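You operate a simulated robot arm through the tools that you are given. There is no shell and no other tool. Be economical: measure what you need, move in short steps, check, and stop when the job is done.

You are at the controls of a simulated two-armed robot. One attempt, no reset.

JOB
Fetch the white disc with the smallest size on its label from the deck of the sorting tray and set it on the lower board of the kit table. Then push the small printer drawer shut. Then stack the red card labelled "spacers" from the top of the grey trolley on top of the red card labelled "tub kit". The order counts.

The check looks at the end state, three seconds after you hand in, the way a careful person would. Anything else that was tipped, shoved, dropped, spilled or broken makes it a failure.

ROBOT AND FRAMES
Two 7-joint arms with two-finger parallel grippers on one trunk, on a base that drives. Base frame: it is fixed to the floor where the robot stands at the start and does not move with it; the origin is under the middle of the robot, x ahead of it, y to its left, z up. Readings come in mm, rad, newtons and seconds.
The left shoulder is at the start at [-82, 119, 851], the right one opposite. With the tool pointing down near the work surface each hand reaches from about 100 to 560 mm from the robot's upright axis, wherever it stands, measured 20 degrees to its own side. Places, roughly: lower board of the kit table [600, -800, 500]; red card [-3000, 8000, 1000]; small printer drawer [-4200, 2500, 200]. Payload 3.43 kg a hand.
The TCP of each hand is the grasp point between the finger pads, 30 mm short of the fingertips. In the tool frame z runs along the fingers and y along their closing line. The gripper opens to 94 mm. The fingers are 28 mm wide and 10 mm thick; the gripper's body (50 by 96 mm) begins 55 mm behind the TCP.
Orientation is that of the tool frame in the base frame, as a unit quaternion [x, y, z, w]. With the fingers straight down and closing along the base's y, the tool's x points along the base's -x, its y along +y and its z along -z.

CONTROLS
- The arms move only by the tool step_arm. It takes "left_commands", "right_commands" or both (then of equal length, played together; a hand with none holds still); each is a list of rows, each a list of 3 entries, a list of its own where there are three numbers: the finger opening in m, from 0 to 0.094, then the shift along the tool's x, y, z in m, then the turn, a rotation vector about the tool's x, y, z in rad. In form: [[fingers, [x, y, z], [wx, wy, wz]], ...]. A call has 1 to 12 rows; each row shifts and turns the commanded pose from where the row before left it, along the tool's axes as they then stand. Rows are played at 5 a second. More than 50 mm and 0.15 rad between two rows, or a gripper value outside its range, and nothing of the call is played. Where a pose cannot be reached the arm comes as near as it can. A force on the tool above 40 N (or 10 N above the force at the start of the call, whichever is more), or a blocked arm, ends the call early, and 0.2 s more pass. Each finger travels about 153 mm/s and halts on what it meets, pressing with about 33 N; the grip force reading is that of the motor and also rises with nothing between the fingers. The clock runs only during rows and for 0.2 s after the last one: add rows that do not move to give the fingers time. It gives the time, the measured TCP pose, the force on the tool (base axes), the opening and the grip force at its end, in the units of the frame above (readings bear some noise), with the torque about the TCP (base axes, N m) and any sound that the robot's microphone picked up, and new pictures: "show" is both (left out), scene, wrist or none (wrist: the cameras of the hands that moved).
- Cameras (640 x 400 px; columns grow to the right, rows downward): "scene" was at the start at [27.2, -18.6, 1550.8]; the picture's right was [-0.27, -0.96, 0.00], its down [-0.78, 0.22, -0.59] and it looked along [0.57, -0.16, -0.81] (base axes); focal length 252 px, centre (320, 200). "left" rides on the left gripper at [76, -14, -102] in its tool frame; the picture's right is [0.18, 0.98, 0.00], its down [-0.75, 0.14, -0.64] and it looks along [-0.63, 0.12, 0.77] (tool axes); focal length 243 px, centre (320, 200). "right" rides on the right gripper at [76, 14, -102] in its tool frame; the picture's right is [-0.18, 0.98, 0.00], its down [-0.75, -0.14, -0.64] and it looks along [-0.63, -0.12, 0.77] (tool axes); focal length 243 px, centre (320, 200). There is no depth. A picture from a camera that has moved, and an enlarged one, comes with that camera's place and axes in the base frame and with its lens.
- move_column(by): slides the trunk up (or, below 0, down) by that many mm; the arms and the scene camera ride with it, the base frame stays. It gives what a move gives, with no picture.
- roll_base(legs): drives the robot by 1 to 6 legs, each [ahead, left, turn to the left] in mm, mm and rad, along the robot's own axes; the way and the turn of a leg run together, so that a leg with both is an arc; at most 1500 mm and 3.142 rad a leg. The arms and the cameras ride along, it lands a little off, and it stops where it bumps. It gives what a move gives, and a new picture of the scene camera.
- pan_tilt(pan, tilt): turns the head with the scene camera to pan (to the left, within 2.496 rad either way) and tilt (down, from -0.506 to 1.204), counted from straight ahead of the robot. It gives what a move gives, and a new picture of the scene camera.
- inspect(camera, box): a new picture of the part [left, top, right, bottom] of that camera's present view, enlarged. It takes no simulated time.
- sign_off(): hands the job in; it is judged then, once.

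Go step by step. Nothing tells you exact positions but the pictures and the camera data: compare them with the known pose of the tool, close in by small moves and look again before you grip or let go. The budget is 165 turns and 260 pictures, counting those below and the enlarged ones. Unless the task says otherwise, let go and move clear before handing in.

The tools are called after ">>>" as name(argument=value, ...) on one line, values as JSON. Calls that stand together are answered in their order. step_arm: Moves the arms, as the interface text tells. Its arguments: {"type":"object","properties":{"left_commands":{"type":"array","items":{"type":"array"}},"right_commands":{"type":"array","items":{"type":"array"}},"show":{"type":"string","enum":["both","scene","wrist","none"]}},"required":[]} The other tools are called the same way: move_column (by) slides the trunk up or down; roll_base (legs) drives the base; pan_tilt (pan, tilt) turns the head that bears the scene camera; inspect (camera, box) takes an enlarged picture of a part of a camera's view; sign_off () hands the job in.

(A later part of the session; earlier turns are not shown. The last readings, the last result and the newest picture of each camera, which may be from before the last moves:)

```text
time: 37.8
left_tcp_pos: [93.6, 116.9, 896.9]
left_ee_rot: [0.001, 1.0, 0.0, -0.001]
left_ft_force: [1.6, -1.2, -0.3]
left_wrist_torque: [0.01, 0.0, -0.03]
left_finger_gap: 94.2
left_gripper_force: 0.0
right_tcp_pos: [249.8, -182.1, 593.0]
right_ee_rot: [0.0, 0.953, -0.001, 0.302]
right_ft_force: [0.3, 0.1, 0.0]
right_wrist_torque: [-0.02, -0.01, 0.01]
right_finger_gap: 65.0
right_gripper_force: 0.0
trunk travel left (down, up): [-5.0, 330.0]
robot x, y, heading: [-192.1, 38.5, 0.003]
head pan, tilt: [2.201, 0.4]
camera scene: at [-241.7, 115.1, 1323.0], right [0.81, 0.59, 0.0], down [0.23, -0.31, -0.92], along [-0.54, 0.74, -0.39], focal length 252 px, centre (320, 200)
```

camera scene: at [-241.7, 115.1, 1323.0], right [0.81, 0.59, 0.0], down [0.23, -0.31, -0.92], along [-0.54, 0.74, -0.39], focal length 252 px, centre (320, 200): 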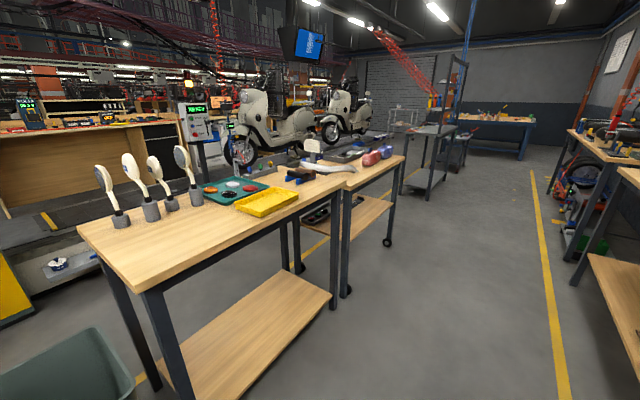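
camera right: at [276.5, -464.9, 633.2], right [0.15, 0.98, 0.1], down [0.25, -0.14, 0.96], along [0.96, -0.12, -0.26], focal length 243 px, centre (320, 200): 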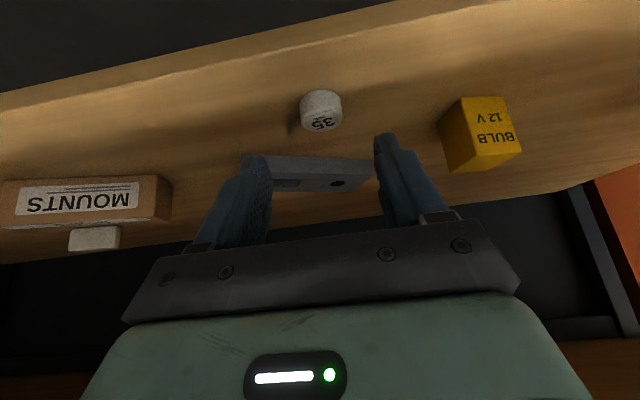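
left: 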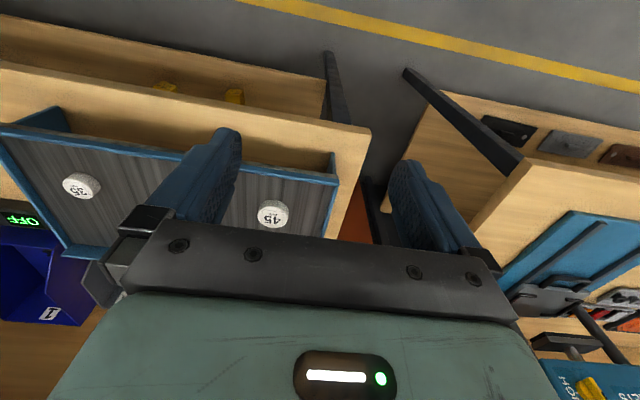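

The disc is done and nothing else moved. Now I raise the trunk and survey towards the printer drawer at about [-4200, 2500].

>>> move_column(by=270)

>>> pan_tilt(pan=2.49, tilt=0.35)

>>> inspect(camera="scene", box=[200, 60, 500, 250])

```text
time: 40.5
left_tcp_pos: [92.8, 118.3, 1168.5]
left_ee_rot: [0.001, 1.0, 0.0, -0.001]
left_ft_force: [-0.7, 0.0, -0.8]
left_wrist_torque: [-0.04, -0.03, 0.02]
left_finger_gap: 93.9
left_gripper_force: 0.1
right_tcp_pos: [248.8, -183.8, 862.0]
right_ee_rot: [-0.001, 0.953, 0.0, 0.303]
right_ft_force: [0.6, 0.3, -0.2]
right_wrist_torque: [-0.01, -0.03, 0.0]
right_finger_gap: 65.1
right_gripper_force: 0.1
trunk travel left (down, up): [-275.0, 60.0]
robot x, y, heading: [-193.2, 40.1, 0.001]
head pan, tilt: [2.201, 0.4]
```

```text
time: 41.3
left_tcp_pos: [93.3, 117.3, 1167.9]
left_ee_rot: [0.0, 1.0, 0.0, -0.002]
left_ft_force: [0.4, -0.7, -0.1]
left_wrist_torque: [-0.04, -0.01, -0.02]
left_finger_gap: 93.9
left_gripper_force: 0.0
right_tcp_pos: [249.2, -183.0, 863.2]
right_ee_rot: [0.001, 0.953, -0.001, 0.303]
right_ft_force: [0.1, -1.0, -0.4]
right_wrist_torque: [0.05, -0.01, 0.0]
right_finger_gap: 64.7
right_gripper_force: 0.0
trunk travel left (down, up): [-275.0, 60.0]
robot x, y, heading: [-191.0, 34.9, -0.003]
head pan, tilt: [2.491, 0.351]
camera scene: at [-310.0, 96.6, 1601.4], right [0.6, 0.8, 0.0], down [0.27, -0.21, -0.94], along [-0.75, 0.57, -0.34], focal length 252 px, centre (320, 200)
```

scene: 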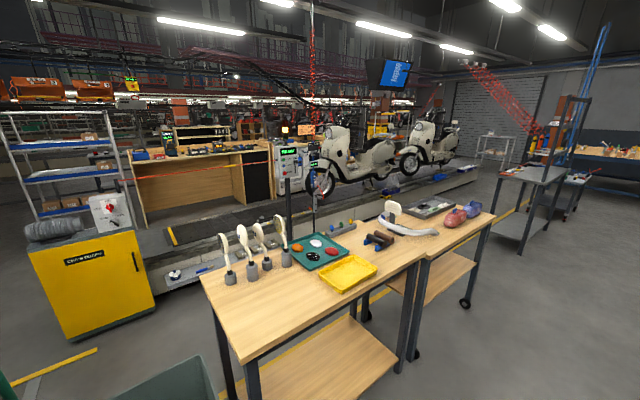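

```text
2.11 times, centred on (350, 155) of scene
camera zoom: at [-310.0, 96.6, 1601.4], right [0.6, 0.8, 0.0], down [0.27, -0.21, -0.94], along [-0.75, 0.57, -0.34], focal length 530 px, centre (257, 295)
```

zoom: 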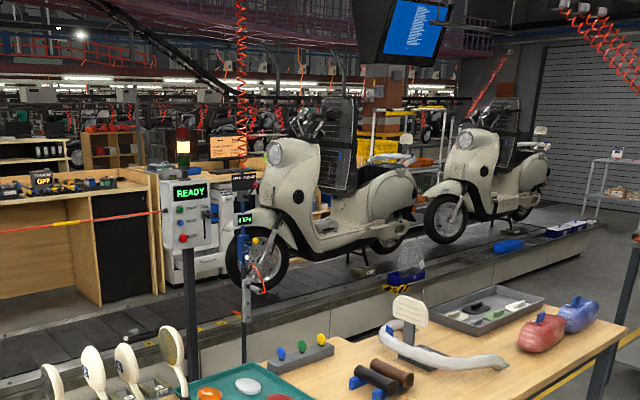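

The drawer lies beyond the low conveyor line (front face x ≈ -2750), by a white printer-like unit near [-4200, 2475]. I'll tuck the right hand, turn left and drive up the aisle to find a way round.

>>> step_arm(right_commands=[[0.065, [0, 0, -0.03], [0, 0.15, 0]], [0.065, [0, 0, -0.03], [0, 0.15, 0]], [0.065, [0.02, 0, -0.03], [0, 0.15, 0]], [0.065, [0.04, 0, -0.03], [0, 0.15, 0]], [0.065, [0.04, 0, 0], [0, 0, 0]], [0.065, [0.04, 0, 0], [0, 0, 0]], [0.065, [0, 0, 0], [0, 0, 0]]], show="none")

>>> roll_base(legs=[[0, 0, 1.571]])

>>> pan_tilt(pan=0.6, tilt=0.3)

```text
time: 42.9
left_tcp_pos: [93.8, 117.7, 1167.5]
left_ee_rot: [0.001, 1.0, -0.001, -0.001]
left_ft_force: [0.2, 0.2, 0.1]
left_wrist_torque: [-0.01, -0.01, 0.01]
left_finger_gap: 93.9
left_gripper_force: 0.0
right_tcp_pos: [65.0, -183.8, 959.0]
right_ee_rot: [0.001, 1.0, -0.001, 0.007]
right_ft_force: [0.0, -0.2, 0.4]
right_wrist_torque: [0.03, -0.01, 0.0]
right_finger_gap: 65.0
right_gripper_force: 0.1
trunk travel left (down, up): [-275.0, 60.0]
robot x, y, heading: [-194.0, 39.0, 0.003]
head pan, tilt: [2.491, 0.351]
```

```text
time: 47.2
left_tcp_pos: [-273.7, 324.0, 1168.1]
left_ee_rot: [0.71, -0.705, 0.0, 0.001]
left_ft_force: [-0.6, -0.2, -1.1]
left_wrist_torque: [-0.01, 0.01, 0.02]
left_finger_gap: 94.0
left_gripper_force: 0.0
right_tcp_pos: [27.5, 299.3, 959.3]
right_ee_rot: [0.71, -0.705, -0.004, -0.006]
right_ft_force: [0.6, 0.0, -0.3]
right_wrist_torque: [0.0, -0.01, 0.01]
right_finger_gap: 64.9
right_gripper_force: 0.1
trunk travel left (down, up): [-275.0, 60.0]
robot x, y, heading: [-191.9, 39.3, 1.583]
head pan, tilt: [2.491, 0.351]
camera scene: at [-247.1, -78.3, 1601.4], right [-0.8, 0.6, 0.0], down [0.21, 0.28, -0.94], along [-0.56, -0.75, -0.34], focal length 252 px, centre (320, 200)
```

scene: 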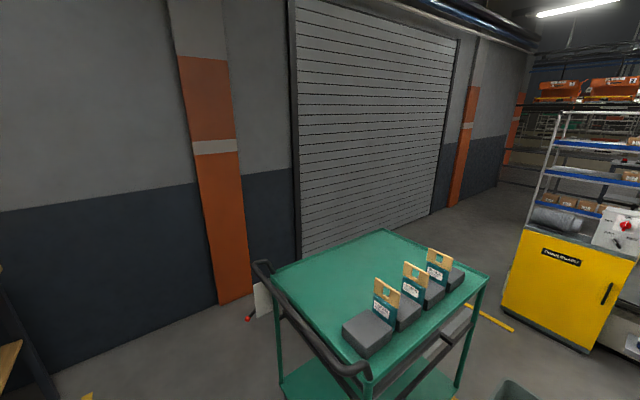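

```text
time: 49.0
left_tcp_pos: [-274.4, 324.9, 1168.9]
left_ee_rot: [0.709, -0.705, 0.0, 0.001]
left_ft_force: [0.2, 0.3, 0.0]
left_wrist_torque: [0.01, 0.04, 0.0]
left_finger_gap: 93.9
left_gripper_force: 0.0
right_tcp_pos: [27.7, 299.2, 959.0]
right_ee_rot: [0.71, -0.704, -0.004, -0.006]
right_ft_force: [0.4, 0.2, 0.0]
right_wrist_torque: [0.0, 0.02, 0.0]
right_finger_gap: 64.9
right_gripper_force: 0.0
trunk travel left (down, up): [-275.0, 60.0]
robot x, y, heading: [-195.0, 39.1, 1.576]
head pan, tilt: [0.6, 0.3]
camera scene: at [-245.1, 72.8, 1606.1], right [0.82, 0.57, 0.0], down [0.17, -0.24, -0.96], along [-0.55, 0.78, -0.3], focal length 252 px, centre (320, 200)
```

scene: 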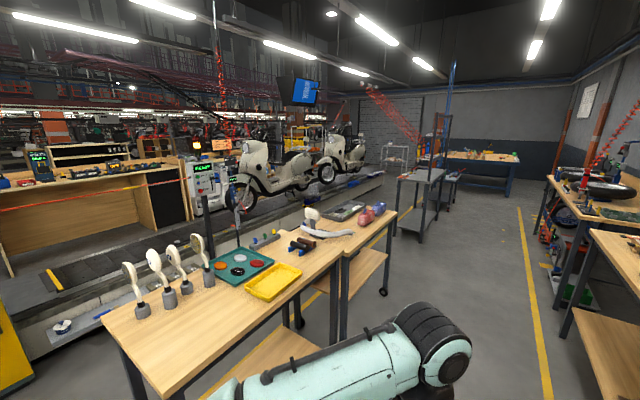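

The aisle ahead is open. Driving about 2.7 m along it and looking left.

>>> roll_base(legs=[[1400, 0, 0], [1400, 0, 0]])

>>> pan_tilt(pan=1.5, tilt=0.3)

```text
time: 62.4
left_tcp_pos: [-265.9, 3072.0, 1168.5]
left_ee_rot: [-0.704, 0.71, -0.002, 0.0]
left_ft_force: [-0.1, 0.9, 0.6]
left_wrist_torque: [0.01, 0.0, 0.02]
left_finger_gap: 94.1
left_gripper_force: 0.1
right_tcp_pos: [33.2, 3040.4, 958.9]
right_ee_rot: [-0.704, 0.71, 0.004, 0.006]
right_ft_force: [0.1, -0.6, 0.3]
right_wrist_torque: [0.02, -0.01, 0.01]
right_finger_gap: 65.1
right_gripper_force: 0.0
trunk travel left (down, up): [-275.0, 60.0]
robot x, y, heading: [-187.0, 2783.6, 1.564]
head pan, tilt: [0.6, 0.3]
camera scene: at [-242.2, 2819.8, 1606.1], right [0.83, 0.56, 0.0], down [0.17, -0.24, -0.96], along [-0.54, 0.79, -0.3], focal length 252 px, centre (320, 200)
```

scene: 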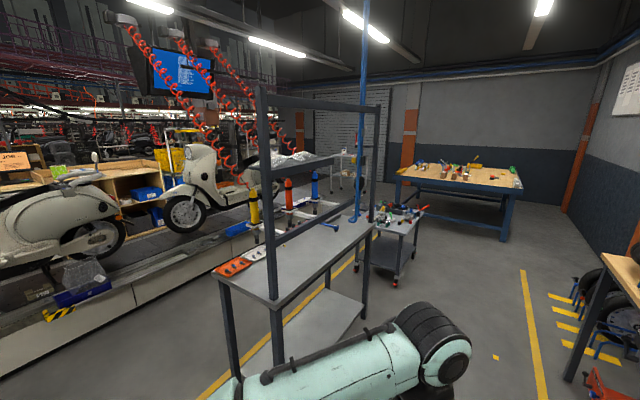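

```text
time: 63.6
left_tcp_pos: [-267.2, 3071.8, 1168.0]
left_ee_rot: [-0.704, 0.71, 0.0, -0.001]
left_ft_force: [-0.3, -0.4, -0.3]
left_wrist_torque: [0.02, 0.01, 0.0]
left_finger_gap: 93.9
left_gripper_force: 0.1
right_tcp_pos: [33.0, 3041.0, 959.4]
right_ee_rot: [-0.703, 0.711, 0.004, 0.005]
right_ft_force: [-0.8, -0.8, 0.1]
right_wrist_torque: [0.0, 0.0, 0.04]
right_finger_gap: 65.0
right_gripper_force: 0.1
trunk travel left (down, up): [-275.0, 60.0]
robot x, y, heading: [-188.3, 2784.1, 1.565]
head pan, tilt: [1.499, 0.3]
camera scene: at [-282.9, 2749.6, 1606.1], right [0.08, 1.0, 0.0], down [0.29, -0.02, -0.96], along [-0.95, 0.07, -0.3], focal length 252 px, centre (320, 200)
```

scene: 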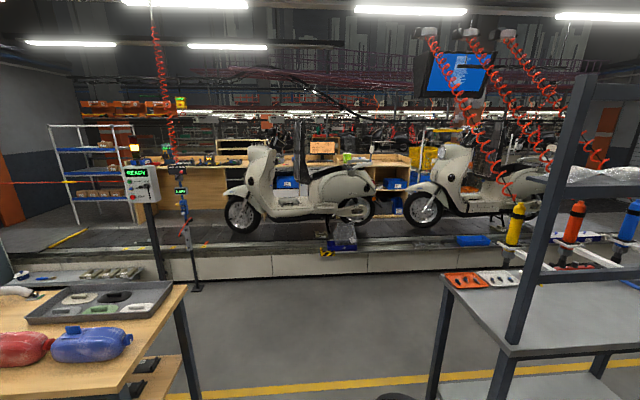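

Let me enlarge the region around the predicted drawer position (near pixel 286, 213).

>>> inspect(camera="scene", box=[100, 110, 420, 300])

>>> inspect(camera="scene", box=[0, 120, 200, 300])

```text
2.00 times, centred on (260, 205) of scene
camera zoom: at [-282.9, 2749.6, 1606.1], right [0.08, 1.0, 0.0], down [0.29, -0.02, -0.96], along [-0.95, 0.07, -0.3], focal length 504 px, centre (440, 190)
```

zoom: 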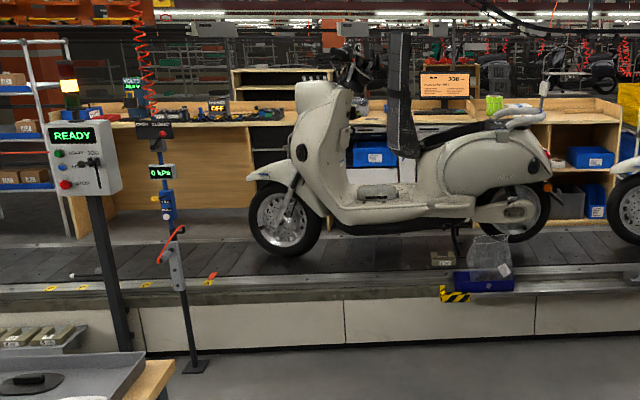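

```text
2.22 times, centred on (100, 210) of scene
camera zoom: at [-282.9, 2749.6, 1606.1], right [0.08, 1.0, 0.0], down [0.29, -0.02, -0.96], along [-0.95, 0.07, -0.3], focal length 560 px, centre (809, 178)
```

zoom: 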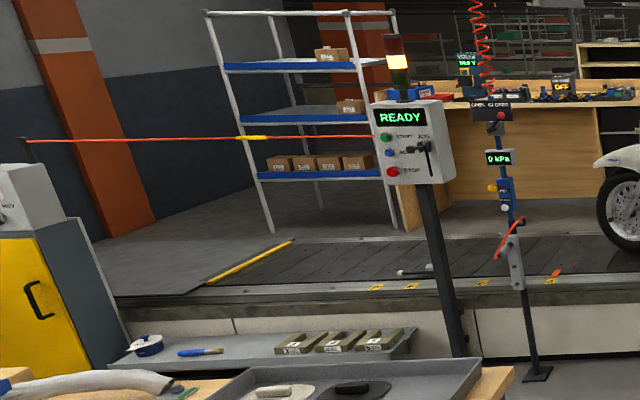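

The drawer is hidden behind the scooter, on the far side of the conveyor (front x ≈ -2625). I'll go through the gap between the tables (y ≈ 2800) to the conveyor-side aisle and look for the way around.

>>> roll_base(legs=[[0, 0, 1.571], [900, 0, 0], [900, 0, 0]])

>>> pan_tilt(pan=-0.9, tilt=0.25)

>>> pan_tilt(pan=0.2, tilt=0.3)

>>> pan_tilt(pan=0.9, tilt=0.3)

```text
time: 76.6
left_tcp_pos: [-2289.7, 2658.7, 1167.8]
left_ee_rot: [1.0, 0.013, 0.001, 0.0]
left_ft_force: [-0.5, 0.2, 0.2]
left_wrist_torque: [0.01, 0.02, -0.01]
left_finger_gap: 94.1
left_gripper_force: 0.1
right_tcp_pos: [-2269.8, 2960.9, 959.3]
right_ee_rot: [1.0, 0.014, -0.007, -0.001]
right_ft_force: [-0.7, -0.1, 0.2]
right_wrist_torque: [-0.01, -0.01, -0.03]
right_finger_gap: 64.8
right_gripper_force: 0.0
trunk travel left (down, up): [-275.0, 60.0]
robot x, y, heading: [-2007.4, 2745.8, -3.112]
head pan, tilt: [1.499, 0.3]
camera scene: at [-1965.1, 2655.3, 1606.1], right [-1.0, 0.04, 0.0], down [0.01, 0.3, -0.96], along [-0.04, -0.95, -0.3], focal length 252 px, centre (320, 200)
```

scene: 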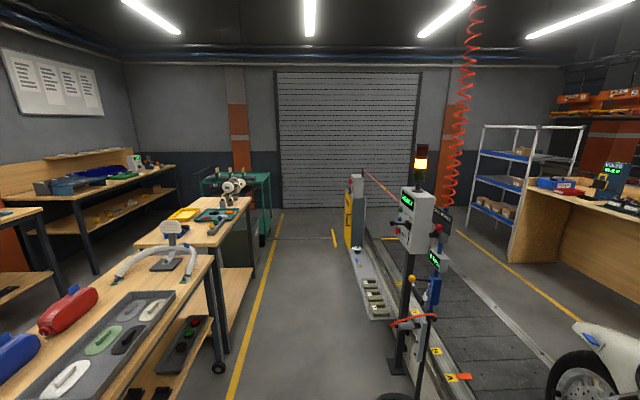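

```text
time: 78.8
left_tcp_pos: [-2289.9, 2658.9, 1168.0]
left_ee_rot: [1.0, 0.014, 0.001, 0.0]
left_ft_force: [-0.5, -1.5, 0.6]
left_wrist_torque: [0.02, 0.0, 0.02]
left_finger_gap: 93.9
left_gripper_force: 0.0
right_tcp_pos: [-2270.0, 2959.7, 959.0]
right_ee_rot: [1.0, 0.014, -0.007, -0.001]
right_ft_force: [0.9, -0.3, -0.3]
right_wrist_torque: [0.0, -0.01, 0.0]
right_finger_gap: 65.2
right_gripper_force: 0.1
trunk travel left (down, up): [-275.0, 60.0]
robot x, y, heading: [-2006.3, 2743.1, -3.113]
head pan, tilt: [-0.901, 0.25]
camera scene: at [-2021.5, 2819.9, 1610.9], right [0.76, 0.65, 0.0], down [0.16, -0.19, -0.97], along [-0.63, 0.74, -0.25], focal length 252 px, centre (320, 200)
```

scene: 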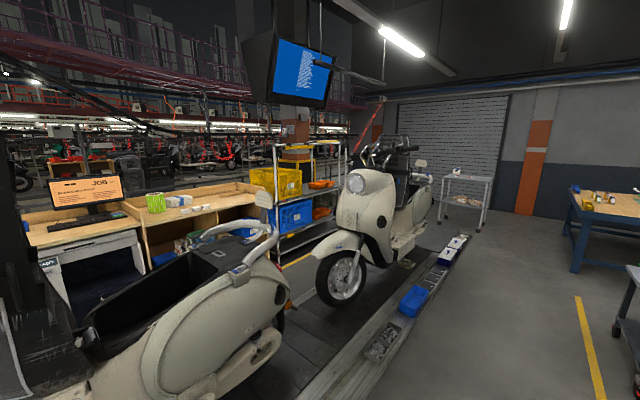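

```text
time: 80.1
left_tcp_pos: [-2289.0, 2658.5, 1168.2]
left_ee_rot: [1.0, 0.014, 0.001, -0.001]
left_ft_force: [0.6, -0.1, 0.8]
left_wrist_torque: [-0.02, 0.04, -0.02]
left_finger_gap: 94.1
left_gripper_force: 0.1
right_tcp_pos: [-2269.4, 2959.8, 959.8]
right_ee_rot: [1.0, 0.014, -0.007, -0.001]
right_ft_force: [-0.8, 0.3, 0.3]
right_wrist_torque: [-0.01, 0.02, 0.03]
right_finger_gap: 65.0
right_gripper_force: 0.1
trunk travel left (down, up): [-275.0, 60.0]
robot x, y, heading: [-2008.6, 2744.7, -3.11]
head pan, tilt: [0.201, 0.3]
camera scene: at [-2052.1, 2727.2, 1606.1], right [-0.23, 0.97, 0.0], down [0.29, 0.07, -0.96], along [-0.93, -0.22, -0.3], focal length 252 px, centre (320, 200)
```

scene: 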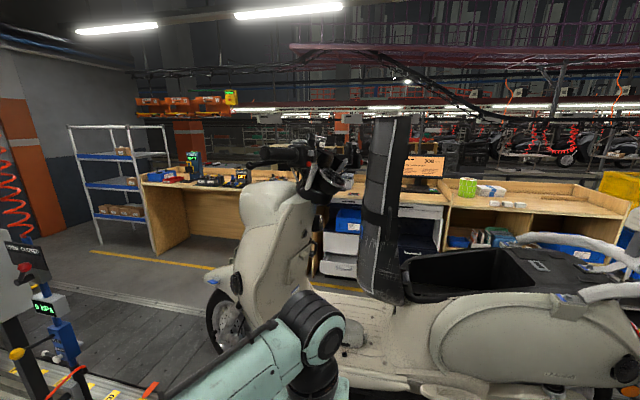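

```text
time: 81.2
left_tcp_pos: [-2289.5, 2659.0, 1168.9]
left_ee_rot: [1.0, 0.015, 0.001, 0.0]
left_ft_force: [0.8, 0.2, -0.1]
left_wrist_torque: [0.01, 0.01, 0.02]
left_finger_gap: 94.2
left_gripper_force: 0.0
right_tcp_pos: [-2270.9, 2960.1, 958.8]
right_ee_rot: [1.0, 0.014, -0.007, -0.001]
right_ft_force: [0.6, 0.4, 0.2]
right_wrist_torque: [0.02, 0.03, -0.01]
right_finger_gap: 65.0
right_gripper_force: 0.1
trunk travel left (down, up): [-275.0, 60.0]
robot x, y, heading: [-2011.3, 2744.8, -3.112]
head pan, tilt: [0.901, 0.3]
camera scene: at [-2016.9, 2673.7, 1606.1], right [-0.8, 0.6, 0.0], down [0.18, 0.24, -0.96], along [-0.57, -0.77, -0.3], focal length 252 px, centre (320, 200)
```

scene: 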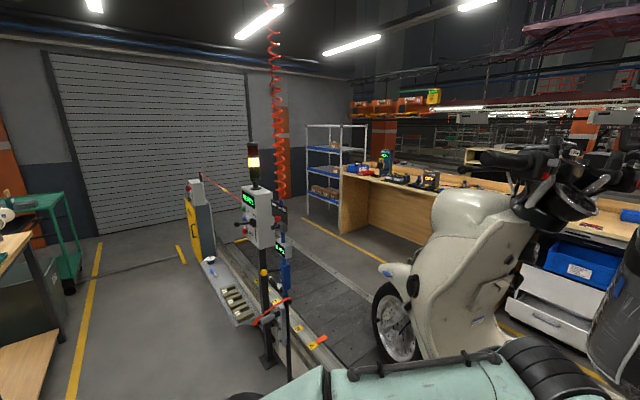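

Now I see it: an open white drawer in the cabinet beyond the scooter, at about [-4350, 2400, 200], with an aisle on that far side (x ≈ -3900). I'll go round the left end of the line: first down this corridor facing -y.

>>> roll_base(legs=[[0, 0, 1.541], [700, 160, 0], [1400, 0, 0]])

>>> pan_tilt(pan=-0.2, tilt=0.45)

```text
time: 95.4
left_tcp_pos: [-1774.6, 368.5, 1168.2]
left_ee_rot: [0.701, 0.713, 0.0, 0.0]
left_ft_force: [0.0, 0.2, 0.1]
left_wrist_torque: [0.02, 0.01, -0.01]
left_finger_gap: 94.1
left_gripper_force: 0.0
right_tcp_pos: [-2075.1, 390.8, 958.6]
right_ee_rot: [0.701, 0.713, -0.005, 0.004]
right_ft_force: [-0.6, 0.7, 0.9]
right_wrist_torque: [0.01, 0.02, 0.04]
right_finger_gap: 65.2
right_gripper_force: 0.1
trunk travel left (down, up): [-275.0, 60.0]
robot x, y, heading: [-1857.5, 650.7, -1.548]
head pan, tilt: [0.901, 0.3]
camera scene: at [-1783.4, 640.4, 1606.1], right [-0.6, -0.8, 0.0], down [-0.24, 0.18, -0.96], along [0.76, -0.58, -0.3], focal length 252 px, centre (320, 200)
```

scene: 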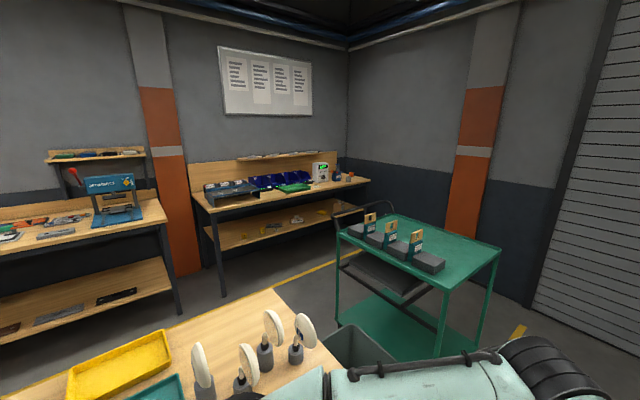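

```text
time: 96.7
left_tcp_pos: [-1774.8, 366.5, 1168.0]
left_ee_rot: [0.7, 0.714, 0.0, 0.0]
left_ft_force: [0.3, -0.1, 0.2]
left_wrist_torque: [-0.04, 0.02, 0.02]
left_finger_gap: 93.9
left_gripper_force: 0.1
right_tcp_pos: [-2075.3, 388.8, 959.7]
right_ee_rot: [0.701, 0.713, -0.005, 0.004]
right_ft_force: [0.4, 0.4, -0.3]
right_wrist_torque: [-0.03, 0.01, -0.02]
right_finger_gap: 65.2
right_gripper_force: 0.1
trunk travel left (down, up): [-275.0, 60.0]
robot x, y, heading: [-1856.4, 650.7, -1.547]
head pan, tilt: [-0.201, 0.45]
camera scene: at [-1874.1, 606.5, 1592.2], right [-0.98, 0.18, 0.0], down [0.08, 0.43, -0.9], along [-0.16, -0.89, -0.44], focal length 252 px, centre (320, 200)
```

scene: 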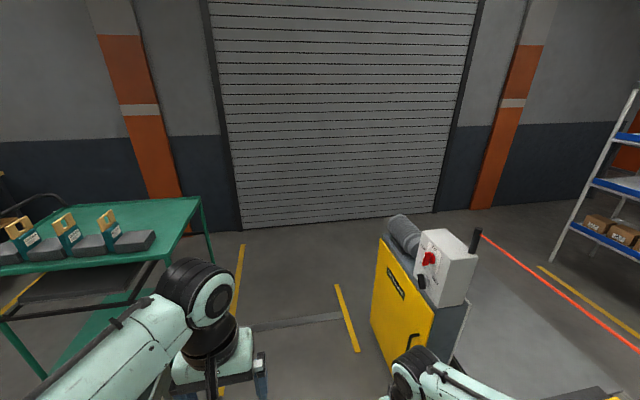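

The way is open: yellow cabinet on the right (x ≈ -2450), trolley on the left. I'll drive to y ≈ -1150, then turn right toward -x.

>>> roll_base(legs=[[900, -90, 0], [900, 0, 0], [0, 0, -1.594]])

>>> pan_tilt(pan=0.0, tilt=0.5)

>>> pan_tilt(pan=-0.9, tilt=0.45)

```text
time: 109.8
left_tcp_pos: [-2193.8, -1240.0, 1168.7]
left_ee_rot: [1.0, -0.02, 0.0, 0.0]
left_ft_force: [0.4, 0.0, -0.6]
left_wrist_torque: [-0.03, 0.02, 0.0]
left_finger_gap: 93.8
left_gripper_force: 0.1
right_tcp_pos: [-2154.3, -942.2, 958.0]
right_ee_rot: [1.0, -0.019, -0.007, 0.0]
right_ft_force: [-0.6, -0.1, -0.6]
right_wrist_torque: [0.0, 0.01, 0.0]
right_finger_gap: 64.9
right_gripper_force: 0.0
trunk travel left (down, up): [-275.0, 60.0]
robot x, y, heading: [-1903.7, -1174.7, 3.107]
head pan, tilt: [-0.201, 0.45]
camera scene: at [-1948.5, -1151.7, 1592.2], right [0.23, 0.97, 0.0], down [0.42, -0.1, -0.9], along [-0.88, 0.21, -0.44], focal length 252 px, centre (320, 200)
```

scene: 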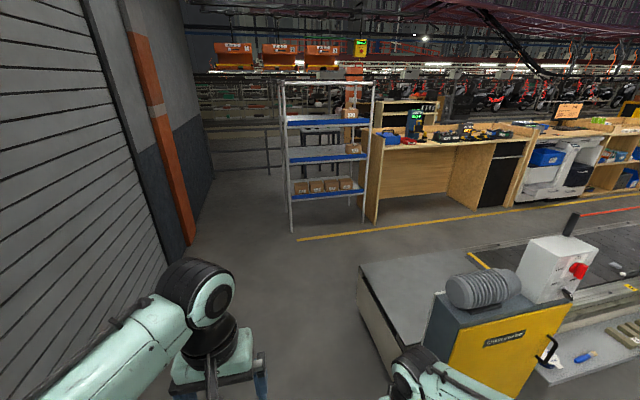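

```text
time: 110.6
left_tcp_pos: [-2192.4, -1240.4, 1168.4]
left_ee_rot: [1.0, -0.019, 0.002, 0.0]
left_ft_force: [-0.4, -0.4, 0.5]
left_wrist_torque: [-0.04, 0.01, -0.02]
left_finger_gap: 94.2
left_gripper_force: 0.1
right_tcp_pos: [-2153.1, -941.4, 958.6]
right_ee_rot: [1.0, -0.019, -0.007, -0.001]
right_ft_force: [0.8, 0.6, 0.2]
right_wrist_torque: [0.0, 0.01, 0.02]
right_finger_gap: 64.9
right_gripper_force: 0.0
trunk travel left (down, up): [-275.0, 60.0]
robot x, y, heading: [-1903.6, -1173.1, 3.105]
head pan, tilt: [0.0, 0.499]
camera scene: at [-1950.0, -1169.9, 1587.8], right [0.04, 1.0, 0.0], down [0.48, -0.02, -0.88], along [-0.88, 0.03, -0.48], focal length 252 px, centre (320, 200)
```

scene: 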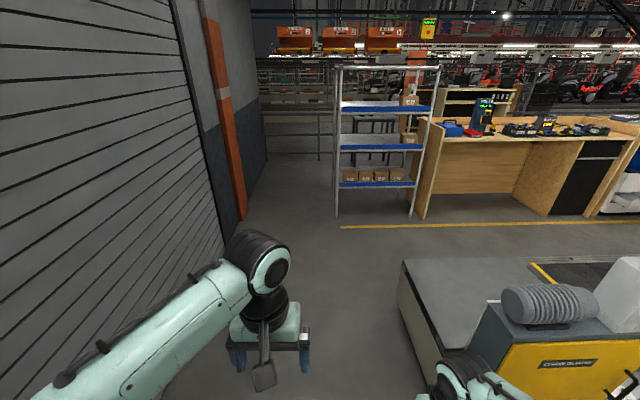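

```text
time: 111.8
left_tcp_pos: [-2192.3, -1240.8, 1167.6]
left_ee_rot: [1.0, -0.018, 0.001, 0.0]
left_ft_force: [-0.5, -0.1, 0.6]
left_wrist_torque: [-0.05, -0.01, 0.03]
left_finger_gap: 93.9
left_gripper_force: 0.0
right_tcp_pos: [-2153.5, -941.9, 958.7]
right_ee_rot: [1.0, -0.019, -0.007, -0.001]
right_ft_force: [-0.1, -0.6, -0.4]
right_wrist_torque: [0.02, -0.02, -0.05]
right_finger_gap: 64.8
right_gripper_force: 0.1
trunk travel left (down, up): [-275.0, 60.0]
robot x, y, heading: [-1904.2, -1170.5, 3.109]
head pan, tilt: [-0.901, 0.45]
camera scene: at [-1913.7, -1099.2, 1592.2], right [0.8, 0.59, 0.0], down [0.26, -0.35, -0.9], along [-0.54, 0.72, -0.44], focal length 252 px, centre (320, 200)
```

scene: 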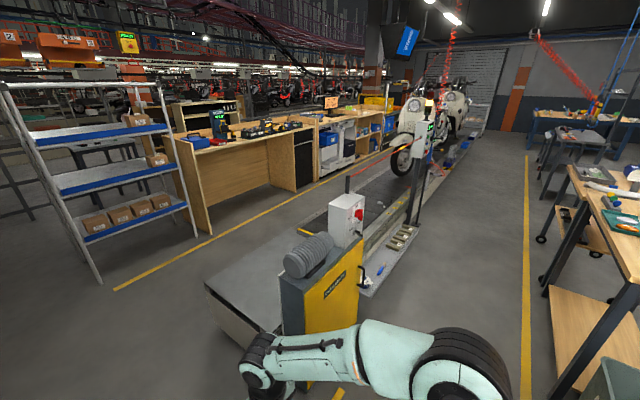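

The aisle behind the line is about 1 m wide, centred on x ≈ -3860. Driving to it and turning to face +y.

>>> roll_base(legs=[[980, 0, 0.03], [970, 0, 0], [0, 0, -1.566]])

>>> pan_tilt(pan=0.0, tilt=0.5)

```text
time: 125.4
left_tcp_pos: [-3939.9, -852.4, 1167.6]
left_ee_rot: [-0.703, 0.712, 0.0, 0.0]
left_ft_force: [-0.1, 0.3, 0.4]
left_wrist_torque: [-0.01, 0.0, 0.03]
left_finger_gap: 94.0
left_gripper_force: 0.1
right_tcp_pos: [-3639.4, -883.7, 958.7]
right_ee_rot: [-0.703, 0.711, 0.004, 0.005]
right_ft_force: [0.3, 0.1, 0.5]
right_wrist_torque: [0.02, 0.02, 0.02]
right_finger_gap: 65.1
right_gripper_force: 0.0
trunk travel left (down, up): [-275.0, 60.0]
robot x, y, heading: [-3862.5, -1141.7, 1.566]
head pan, tilt: [-0.901, 0.45]
camera scene: at [-3790.3, -1125.6, 1592.2], right [0.62, -0.79, 0.0], down [-0.34, -0.27, -0.9], along [0.71, 0.55, -0.44], focal length 252 px, centre (320, 200)
```

scene: 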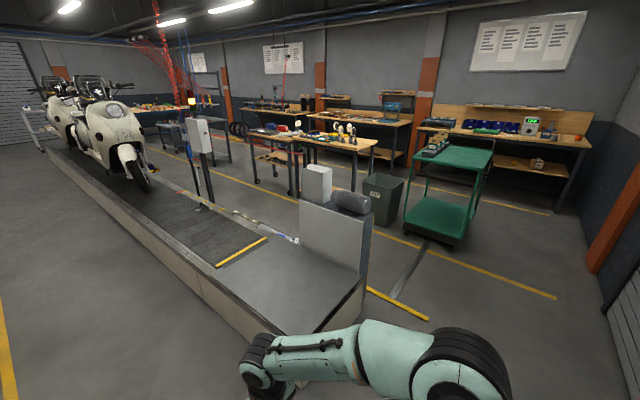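

```text
time: 126.6
left_tcp_pos: [-3938.0, -852.8, 1167.9]
left_ee_rot: [-0.703, 0.711, -0.001, -0.001]
left_ft_force: [-0.6, 0.0, 0.3]
left_wrist_torque: [0.0, 0.01, 0.01]
left_finger_gap: 94.2
left_gripper_force: 0.1
right_tcp_pos: [-3638.6, -884.5, 959.1]
right_ee_rot: [-0.703, 0.712, 0.004, 0.006]
right_ft_force: [-0.1, -0.2, -0.1]
right_wrist_torque: [0.01, -0.01, 0.01]
right_finger_gap: 65.0
right_gripper_force: 0.0
trunk travel left (down, up): [-275.0, 60.0]
robot x, y, heading: [-3863.0, -1139.6, 1.564]
head pan, tilt: [0.0, 0.499]
camera scene: at [-3861.9, -1091.1, 1587.7], right [1.0, -0.01, 0.0], down [0.0, -0.48, -0.88], along [0.01, 0.88, -0.48], focal length 252 px, centre (320, 200)
```

scene: 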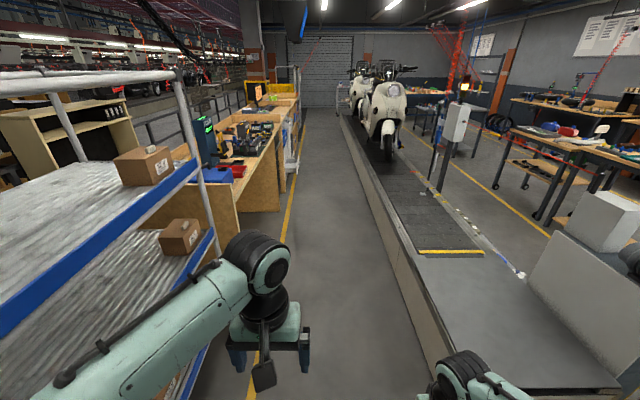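

The aisle is clear to the far end, but the shelf on the left comes close to my left elbow. Checking the left arm's lateral extent.

>>> pan_tilt(pan=0.9, tilt=1.0)

>>> pan_tilt(pan=-1.0, tilt=1.1)

```text
time: 127.8
left_tcp_pos: [-3938.7, -852.4, 1167.6]
left_ee_rot: [-0.703, 0.712, -0.001, 0.0]
left_ft_force: [0.9, -0.4, 1.6]
left_wrist_torque: [0.04, 0.0, 0.03]
left_finger_gap: 93.7
left_gripper_force: 0.1
right_tcp_pos: [-3639.8, -884.7, 959.1]
right_ee_rot: [-0.702, 0.712, 0.005, 0.006]
right_ft_force: [0.4, 0.4, 0.0]
right_wrist_torque: [0.0, 0.0, 0.01]
right_finger_gap: 64.8
right_gripper_force: 0.0
trunk travel left (down, up): [-275.0, 60.0]
robot x, y, heading: [-3861.2, -1141.3, 1.562]
head pan, tilt: [0.901, 1.0]
camera scene: at [-3917.0, -1138.3, 1546.7], right [0.63, 0.78, 0.0], down [0.65, -0.53, -0.54], along [-0.42, 0.34, -0.84], focal length 252 px, centre (320, 200)
```

scene: 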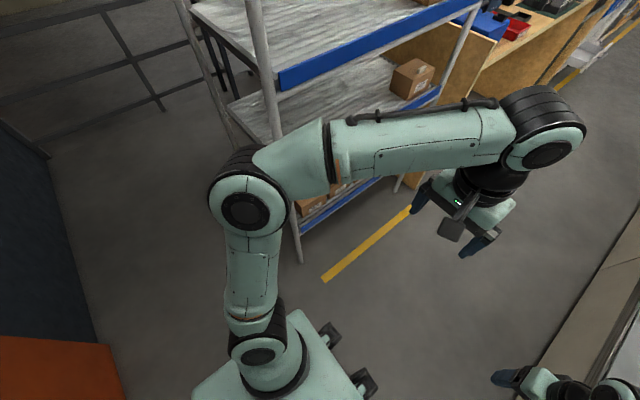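

```text
time: 129.6
left_tcp_pos: [-3937.9, -853.5, 1167.4]
left_ee_rot: [-0.703, 0.712, 0.0, 0.0]
left_ft_force: [-0.4, -0.3, 0.0]
left_wrist_torque: [-0.03, -0.02, -0.02]
left_finger_gap: 94.1
left_gripper_force: 0.1
right_tcp_pos: [-3639.7, -884.5, 958.1]
right_ee_rot: [-0.703, 0.712, 0.005, 0.006]
right_ft_force: [1.1, -0.3, 0.5]
right_wrist_torque: [-0.01, 0.0, -0.02]
right_finger_gap: 65.1
right_gripper_force: 0.1
trunk travel left (down, up): [-275.0, 60.0]
robot x, y, heading: [-3865.3, -1137.9, 1.565]
head pan, tilt: [-1.0, 1.1]
camera scene: at [-3809.4, -1148.3, 1540.0], right [0.53, -0.85, 0.0], down [-0.75, -0.48, -0.45], along [0.38, 0.24, -0.89], focal length 252 px, centre (320, 200)
```

scene: 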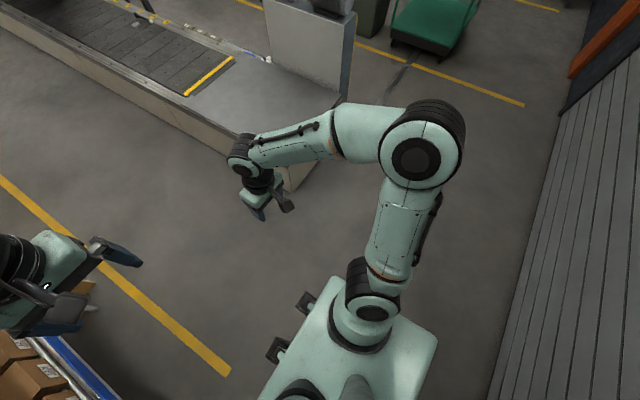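

With elbows out sideways, it is best to face the counter (-x) and strafe along the aisle. Turning left, backing slightly and strafing toward +y.

>>> roll_base(legs=[[0, 0, 1.577], [-60, 0, 0], [0, -1200, 0]])

>>> pan_tilt(pan=-1.1, tilt=0.6)

```text
time: 144.8
left_tcp_pos: [-4101.7, -26.9, 1167.6]
left_ee_rot: [1.0, 0.004, 0.001, -0.001]
left_ft_force: [-1.0, 0.2, 0.6]
left_wrist_torque: [-0.02, -0.02, -0.02]
left_finger_gap: 94.1
left_gripper_force: 0.0
right_tcp_pos: [-4075.1, 273.3, 959.1]
right_ee_rot: [1.0, 0.004, -0.007, -0.001]
right_ft_force: [0.3, 0.0, 0.3]
right_wrist_torque: [0.0, -0.04, 0.01]
right_finger_gap: 64.7
right_gripper_force: 0.1
trunk travel left (down, up): [-275.0, 60.0]
robot x, y, heading: [-3815.1, 57.0, -3.126]
head pan, tilt: [-1.0, 1.1]
camera scene: at [-3806.0, 109.3, 1540.0], right [0.83, 0.55, 0.0], down [0.49, -0.74, -0.45], along [-0.25, 0.38, -0.89], focal length 252 px, centre (320, 200)
```

scene: 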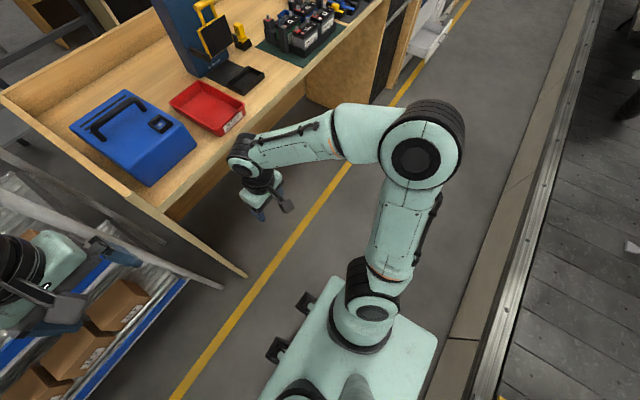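

```text
time: 145.7
left_tcp_pos: [-4100.0, -27.3, 1168.6]
left_ee_rot: [1.0, 0.004, 0.001, 0.0]
left_ft_force: [-0.7, 0.9, -0.3]
left_wrist_torque: [0.02, 0.03, 0.01]
left_finger_gap: 94.1
left_gripper_force: 0.1
right_tcp_pos: [-4075.8, 274.0, 958.7]
right_ee_rot: [1.0, 0.004, -0.007, -0.001]
right_ft_force: [0.2, 0.1, 0.8]
right_wrist_torque: [-0.03, 0.02, -0.01]
right_finger_gap: 65.1
right_gripper_force: 0.1
trunk travel left (down, up): [-275.0, 60.0]
robot x, y, heading: [-3814.8, 52.0, -3.131]
head pan, tilt: [-1.1, 0.6]
camera scene: at [-3812.4, 134.8, 1578.6], right [0.88, 0.47, 0.0], down [0.26, -0.5, -0.82], along [-0.38, 0.73, -0.57], focal length 252 px, centre (320, 200)
```

scene: 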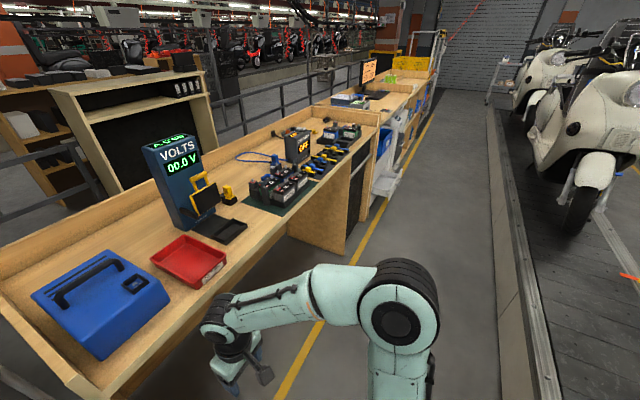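

Clear along the aisle. Continuing to strafe.

>>> roll_base(legs=[[10, -1200, -0.01], [0, -900, 0]])

>>> pan_tilt(pan=-0.4, tilt=0.9)

```text
time: 164.3
left_tcp_pos: [-4134.1, 2071.0, 1167.6]
left_ee_rot: [1.0, 0.003, 0.001, 0.0]
left_ft_force: [-0.6, 0.5, -0.7]
left_wrist_torque: [-0.03, -0.01, -0.02]
left_finger_gap: 94.0
left_gripper_force: 0.0
right_tcp_pos: [-4109.9, 2372.4, 958.4]
right_ee_rot: [1.0, 0.003, -0.007, -0.001]
right_ft_force: [-0.4, 0.4, 0.0]
right_wrist_torque: [0.02, 0.02, 0.01]
right_finger_gap: 65.2
right_gripper_force: 0.1
trunk travel left (down, up): [-275.0, 60.0]
robot x, y, heading: [-3848.8, 2149.8, -3.13]
head pan, tilt: [-1.1, 0.6]
camera scene: at [-3846.4, 2232.5, 1578.7], right [0.89, 0.46, 0.0], down [0.26, -0.5, -0.83], along [-0.38, 0.73, -0.56], focal length 252 px, centre (320, 200)
```

scene: 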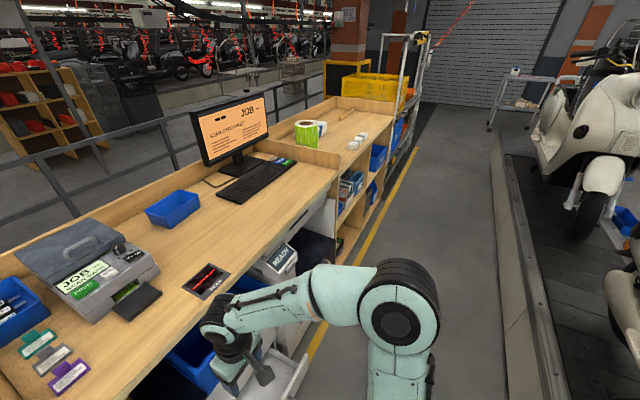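

```text
time: 165.4
left_tcp_pos: [-4136.3, 2072.3, 1168.8]
left_ee_rot: [1.0, 0.002, 0.001, 0.0]
left_ft_force: [0.2, -0.7, -0.3]
left_wrist_torque: [-0.02, 0.01, 0.0]
left_finger_gap: 94.0
left_gripper_force: 0.1
right_tcp_pos: [-4109.1, 2372.1, 958.5]
right_ee_rot: [1.0, 0.002, -0.007, -0.001]
right_ft_force: [-0.1, -0.3, -0.5]
right_wrist_torque: [-0.02, -0.04, 0.0]
right_finger_gap: 65.1
right_gripper_force: 0.1
trunk travel left (down, up): [-275.0, 60.0]
robot x, y, heading: [-3852.0, 2149.7, -3.134]
head pan, tilt: [-0.4, 0.901]
camera scene: at [-3875.4, 2182.9, 1553.9], right [0.38, 0.92, 0.0], down [0.72, -0.3, -0.62], along [-0.57, 0.24, -0.78], focal length 252 px, centre (320, 200)
```

scene: 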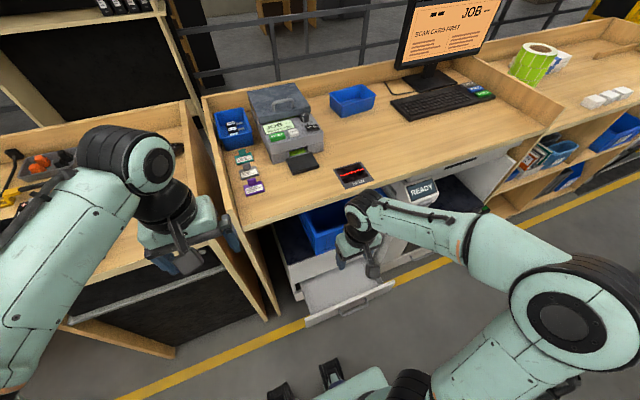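

The open white drawer sits low, below the counter. I'll enlarge to identify it and its surroundings.

>>> inspect(camera="scene", box=[240, 160, 540, 345])

>>> inspect(camera="right", box=[0, 0, 640, 400])

```text
2.13 times, centred on (390, 252) of scene
camera zoom: at [-3875.4, 2182.9, 1553.9], right [0.38, 0.92, 0.0], down [0.72, -0.3, -0.62], along [-0.57, 0.24, -0.78], focal length 537 px, centre (171, 88)
```

zoom: 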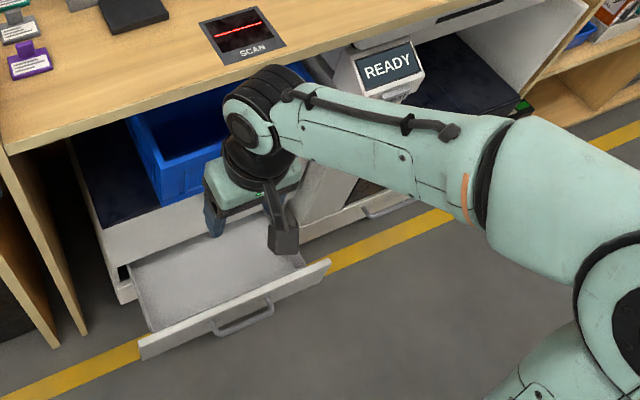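

```text
1.00 times, centred on (320, 200) of right (not enlarged: the box is as wide or as high as the picture)
camera zoom: at [-4031.2, 2357.2, 1060.7], right [-0.18, -0.98, 0.0], down [-0.74, 0.14, 0.65], along [-0.64, 0.12, -0.76], focal length 243 px, centre (320, 200)
```

zoom: 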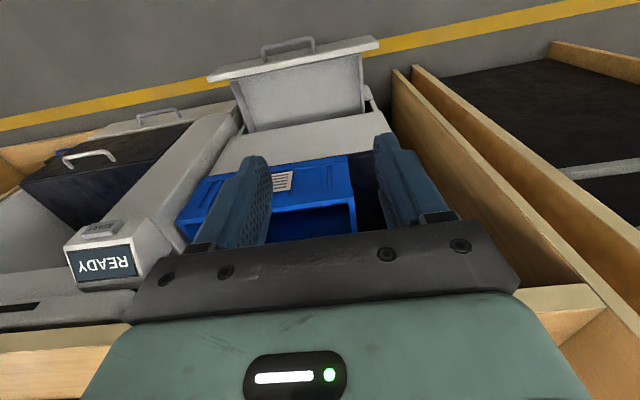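

The open drawer front spans y ≈ 2220–2745 at x ≈ -4178, top z ≈ 214, with its cabinet face near x ≈ -4336. I'll back up a bit, lower the trunk, and bring the closed right fingers down, tilted forward, in front of it left of the handle.

>>> roll_base(legs=[[-80, 0, 0]])

>>> move_column(by=-270)

>>> step_arm(right_commands=[[0.03, [0, 0, 0], [0, -0.15, 0]], [0.0, [0, 0, 0], [0, -0.15, 0]], [0.0, [0, 0, 0], [0, -0.15, 0]], [0.0, [0, 0, 0], [0, -0.15, 0]], [0.0, [0.0232, 0, 0.037], [0, 0, 0]], [0.0, [0.0232, 0, 0.037], [0, 0, 0]], [0.0, [0.0232, 0, 0.037], [0, 0, 0]], [0.0, [0.0232, 0, 0.037], [0, 0, 0]], [0.0, [0.0232, 0, 0.037], [0, 0, 0]], [0.0, [0, 0, 0], [0, 0, 0]]])

```text
time: 166.5
left_tcp_pos: [-4056.3, 2073.6, 1167.6]
left_ee_rot: [1.0, 0.001, 0.001, 0.0]
left_ft_force: [0.4, -0.5, -0.7]
left_wrist_torque: [0.01, 0.02, 0.0]
left_finger_gap: 94.1
left_gripper_force: 0.0
right_tcp_pos: [-4029.6, 2374.2, 959.5]
right_ee_rot: [1.0, 0.003, -0.008, -0.001]
right_ft_force: [0.0, 0.2, -0.3]
right_wrist_torque: [0.01, 0.03, -0.02]
right_finger_gap: 65.0
right_gripper_force: 0.0
trunk travel left (down, up): [-275.0, 60.0]
robot x, y, heading: [-3771.6, 2157.7, -3.136]
head pan, tilt: [-0.4, 0.901]
camera scene: at [-3795.3, 2183.6, 1553.9], right [0.38, 0.92, 0.0], down [0.72, -0.3, -0.62], along [-0.57, 0.24, -0.78], focal length 252 px, centre (320, 200)
```

scene: 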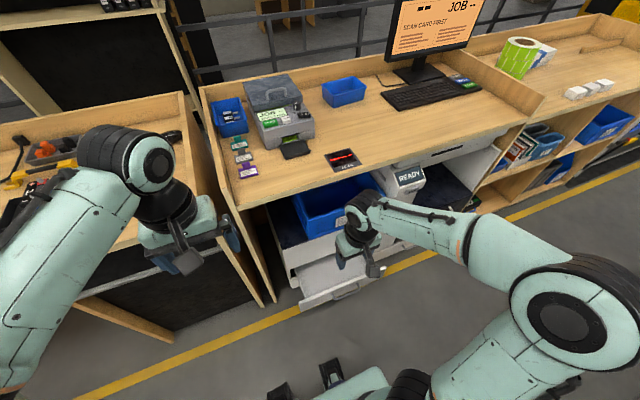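

```text
time: 169.2
left_tcp_pos: [-4056.4, 2074.2, 898.3]
left_ee_rot: [1.0, 0.002, 0.001, 0.001]
left_ft_force: [0.6, -0.6, 0.0]
left_wrist_torque: [0.0, 0.01, 0.01]
left_finger_gap: 94.0
left_gripper_force: 0.0
right_tcp_pos: [-4030.1, 2373.1, 689.9]
right_ee_rot: [1.0, 0.002, -0.008, -0.001]
right_ft_force: [-0.2, 0.0, 0.3]
right_wrist_torque: [0.01, 0.02, 0.0]
right_finger_gap: 65.1
right_gripper_force: 0.1
trunk travel left (down, up): [-5.0, 330.0]
robot x, y, heading: [-3770.2, 2153.1, -3.135]
head pan, tilt: [-0.4, 0.901]
```

```text
time: 171.4
left_tcp_pos: [-4055.7, 2073.4, 898.0]
left_ee_rot: [1.0, 0.002, 0.0, 0.001]
left_ft_force: [0.5, -0.4, -0.2]
left_wrist_torque: [0.01, -0.01, 0.0]
left_finger_gap: 94.3
left_gripper_force: 0.0
right_tcp_pos: [-4073.9, 2381.2, 482.6]
right_ee_rot: [0.953, 0.002, -0.302, 0.001]
right_ft_force: [0.0, 0.6, 0.8]
right_wrist_torque: [0.02, -0.02, -0.01]
right_finger_gap: 0.0
right_gripper_force: 32.9
right hand out of reach, approached as far as the arm can: row 4, 5, 6, 7
trunk travel left (down, up): [-5.0, 330.0]
robot x, y, heading: [-3773.4, 2151.9, -3.134]
head pan, tilt: [-0.4, 0.901]
camera scene: at [-3844.5, 2182.9, 1280.0], right [0.38, 0.92, 0.0], down [0.72, -0.3, -0.62], along [-0.57, 0.24, -0.78], focal length 252 px, centre (320, 200)
camera right: at [-3951.4, 2366.1, 522.7], right [-0.15, -0.98, 0.11], down [-0.25, 0.14, 0.96], along [-0.96, 0.11, -0.26], focal length 243 px, centre (320, 200)
```

scene: 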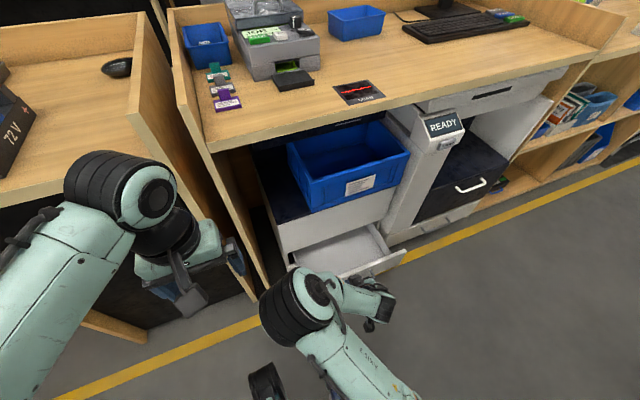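
right: 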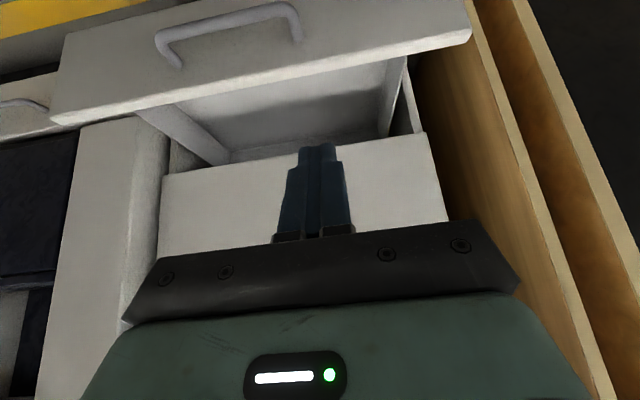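

Better geometry from close up: drawer front top edge z ≈ 340, x ≈ -4155, y 2240–2690, handle y 2392–2539 at z ≈ 275. I'll shift left of the handle, retract a bit and lower to touch the face at z ≈ 290.

>>> step_arm(right_commands=[[0.0, [0.0165, 0.025, -0.0113], [0, 0, 0]], [0.0, [0.0082, 0.025, -0.0056], [0, 0, 0]], [0.0, [0.0198, 0, 0.0289], [0, 0, 0]], [0.0, [0.0198, 0, 0.0289], [0, 0, 0]], [0.0, [0.0198, 0, 0.0289], [0, 0, 0]], [0.0, [0.0198, 0, 0.0289], [0, 0, 0]], [0.0, [0.0198, 0, 0.0289], [0, 0, 0]], [0.0, [0, 0, 0], [0, 0, 0]]])

```text
time: 173.0
left_tcp_pos: [-4056.3, 2073.2, 898.2]
left_ee_rot: [1.0, 0.002, 0.002, 0.0]
left_ft_force: [0.3, 0.9, -0.1]
left_wrist_torque: [0.02, 0.02, 0.01]
left_finger_gap: 93.7
left_gripper_force: 0.0
right_tcp_pos: [-4064.0, 2302.2, 362.4]
right_ee_rot: [0.953, 0.002, -0.302, -0.006]
right_ft_force: [-0.7, 2.3, 15.0]
right_wrist_torque: [-0.6, -2.21, 0.26]
right_finger_gap: 0.0
right_gripper_force: 33.1
right hand out of reach, approached as far as the arm can: row 1, 2, 5, 6, 7
trunk travel left (down, up): [-5.0, 330.0]
robot x, y, heading: [-3773.4, 2154.7, -3.137]
head pan, tilt: [-0.4, 0.901]
stopped in row 7 (right hand): the force on the tool passed its limit at 93 N (the readings are from after the stop); the commanded pose is now the measured one
camera scene: at [-3845.0, 2183.2, 1280.0], right [0.38, 0.92, 0.0], down [0.72, -0.3, -0.62], along [-0.57, 0.24, -0.78], focal length 252 px, centre (320, 200)
camera right: at [-3941.0, 2286.5, 402.5], right [-0.15, -0.98, 0.09], down [-0.25, 0.13, 0.96], along [-0.96, 0.12, -0.26], focal length 243 px, centre (320, 200)
```

scene: 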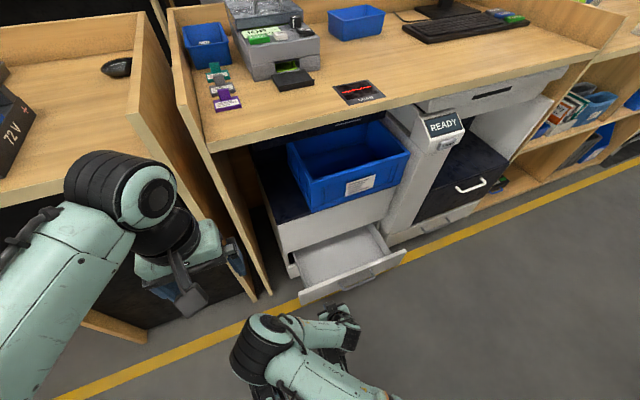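
right: 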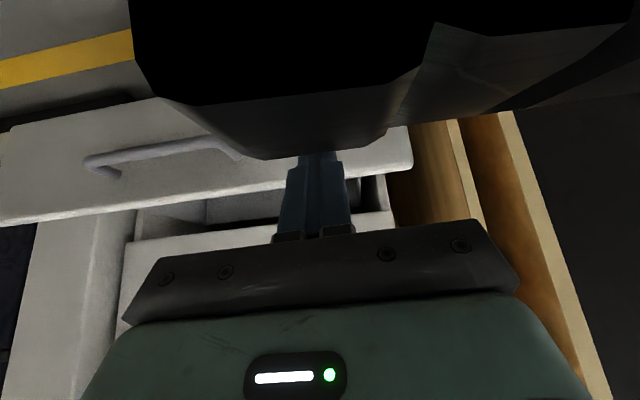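

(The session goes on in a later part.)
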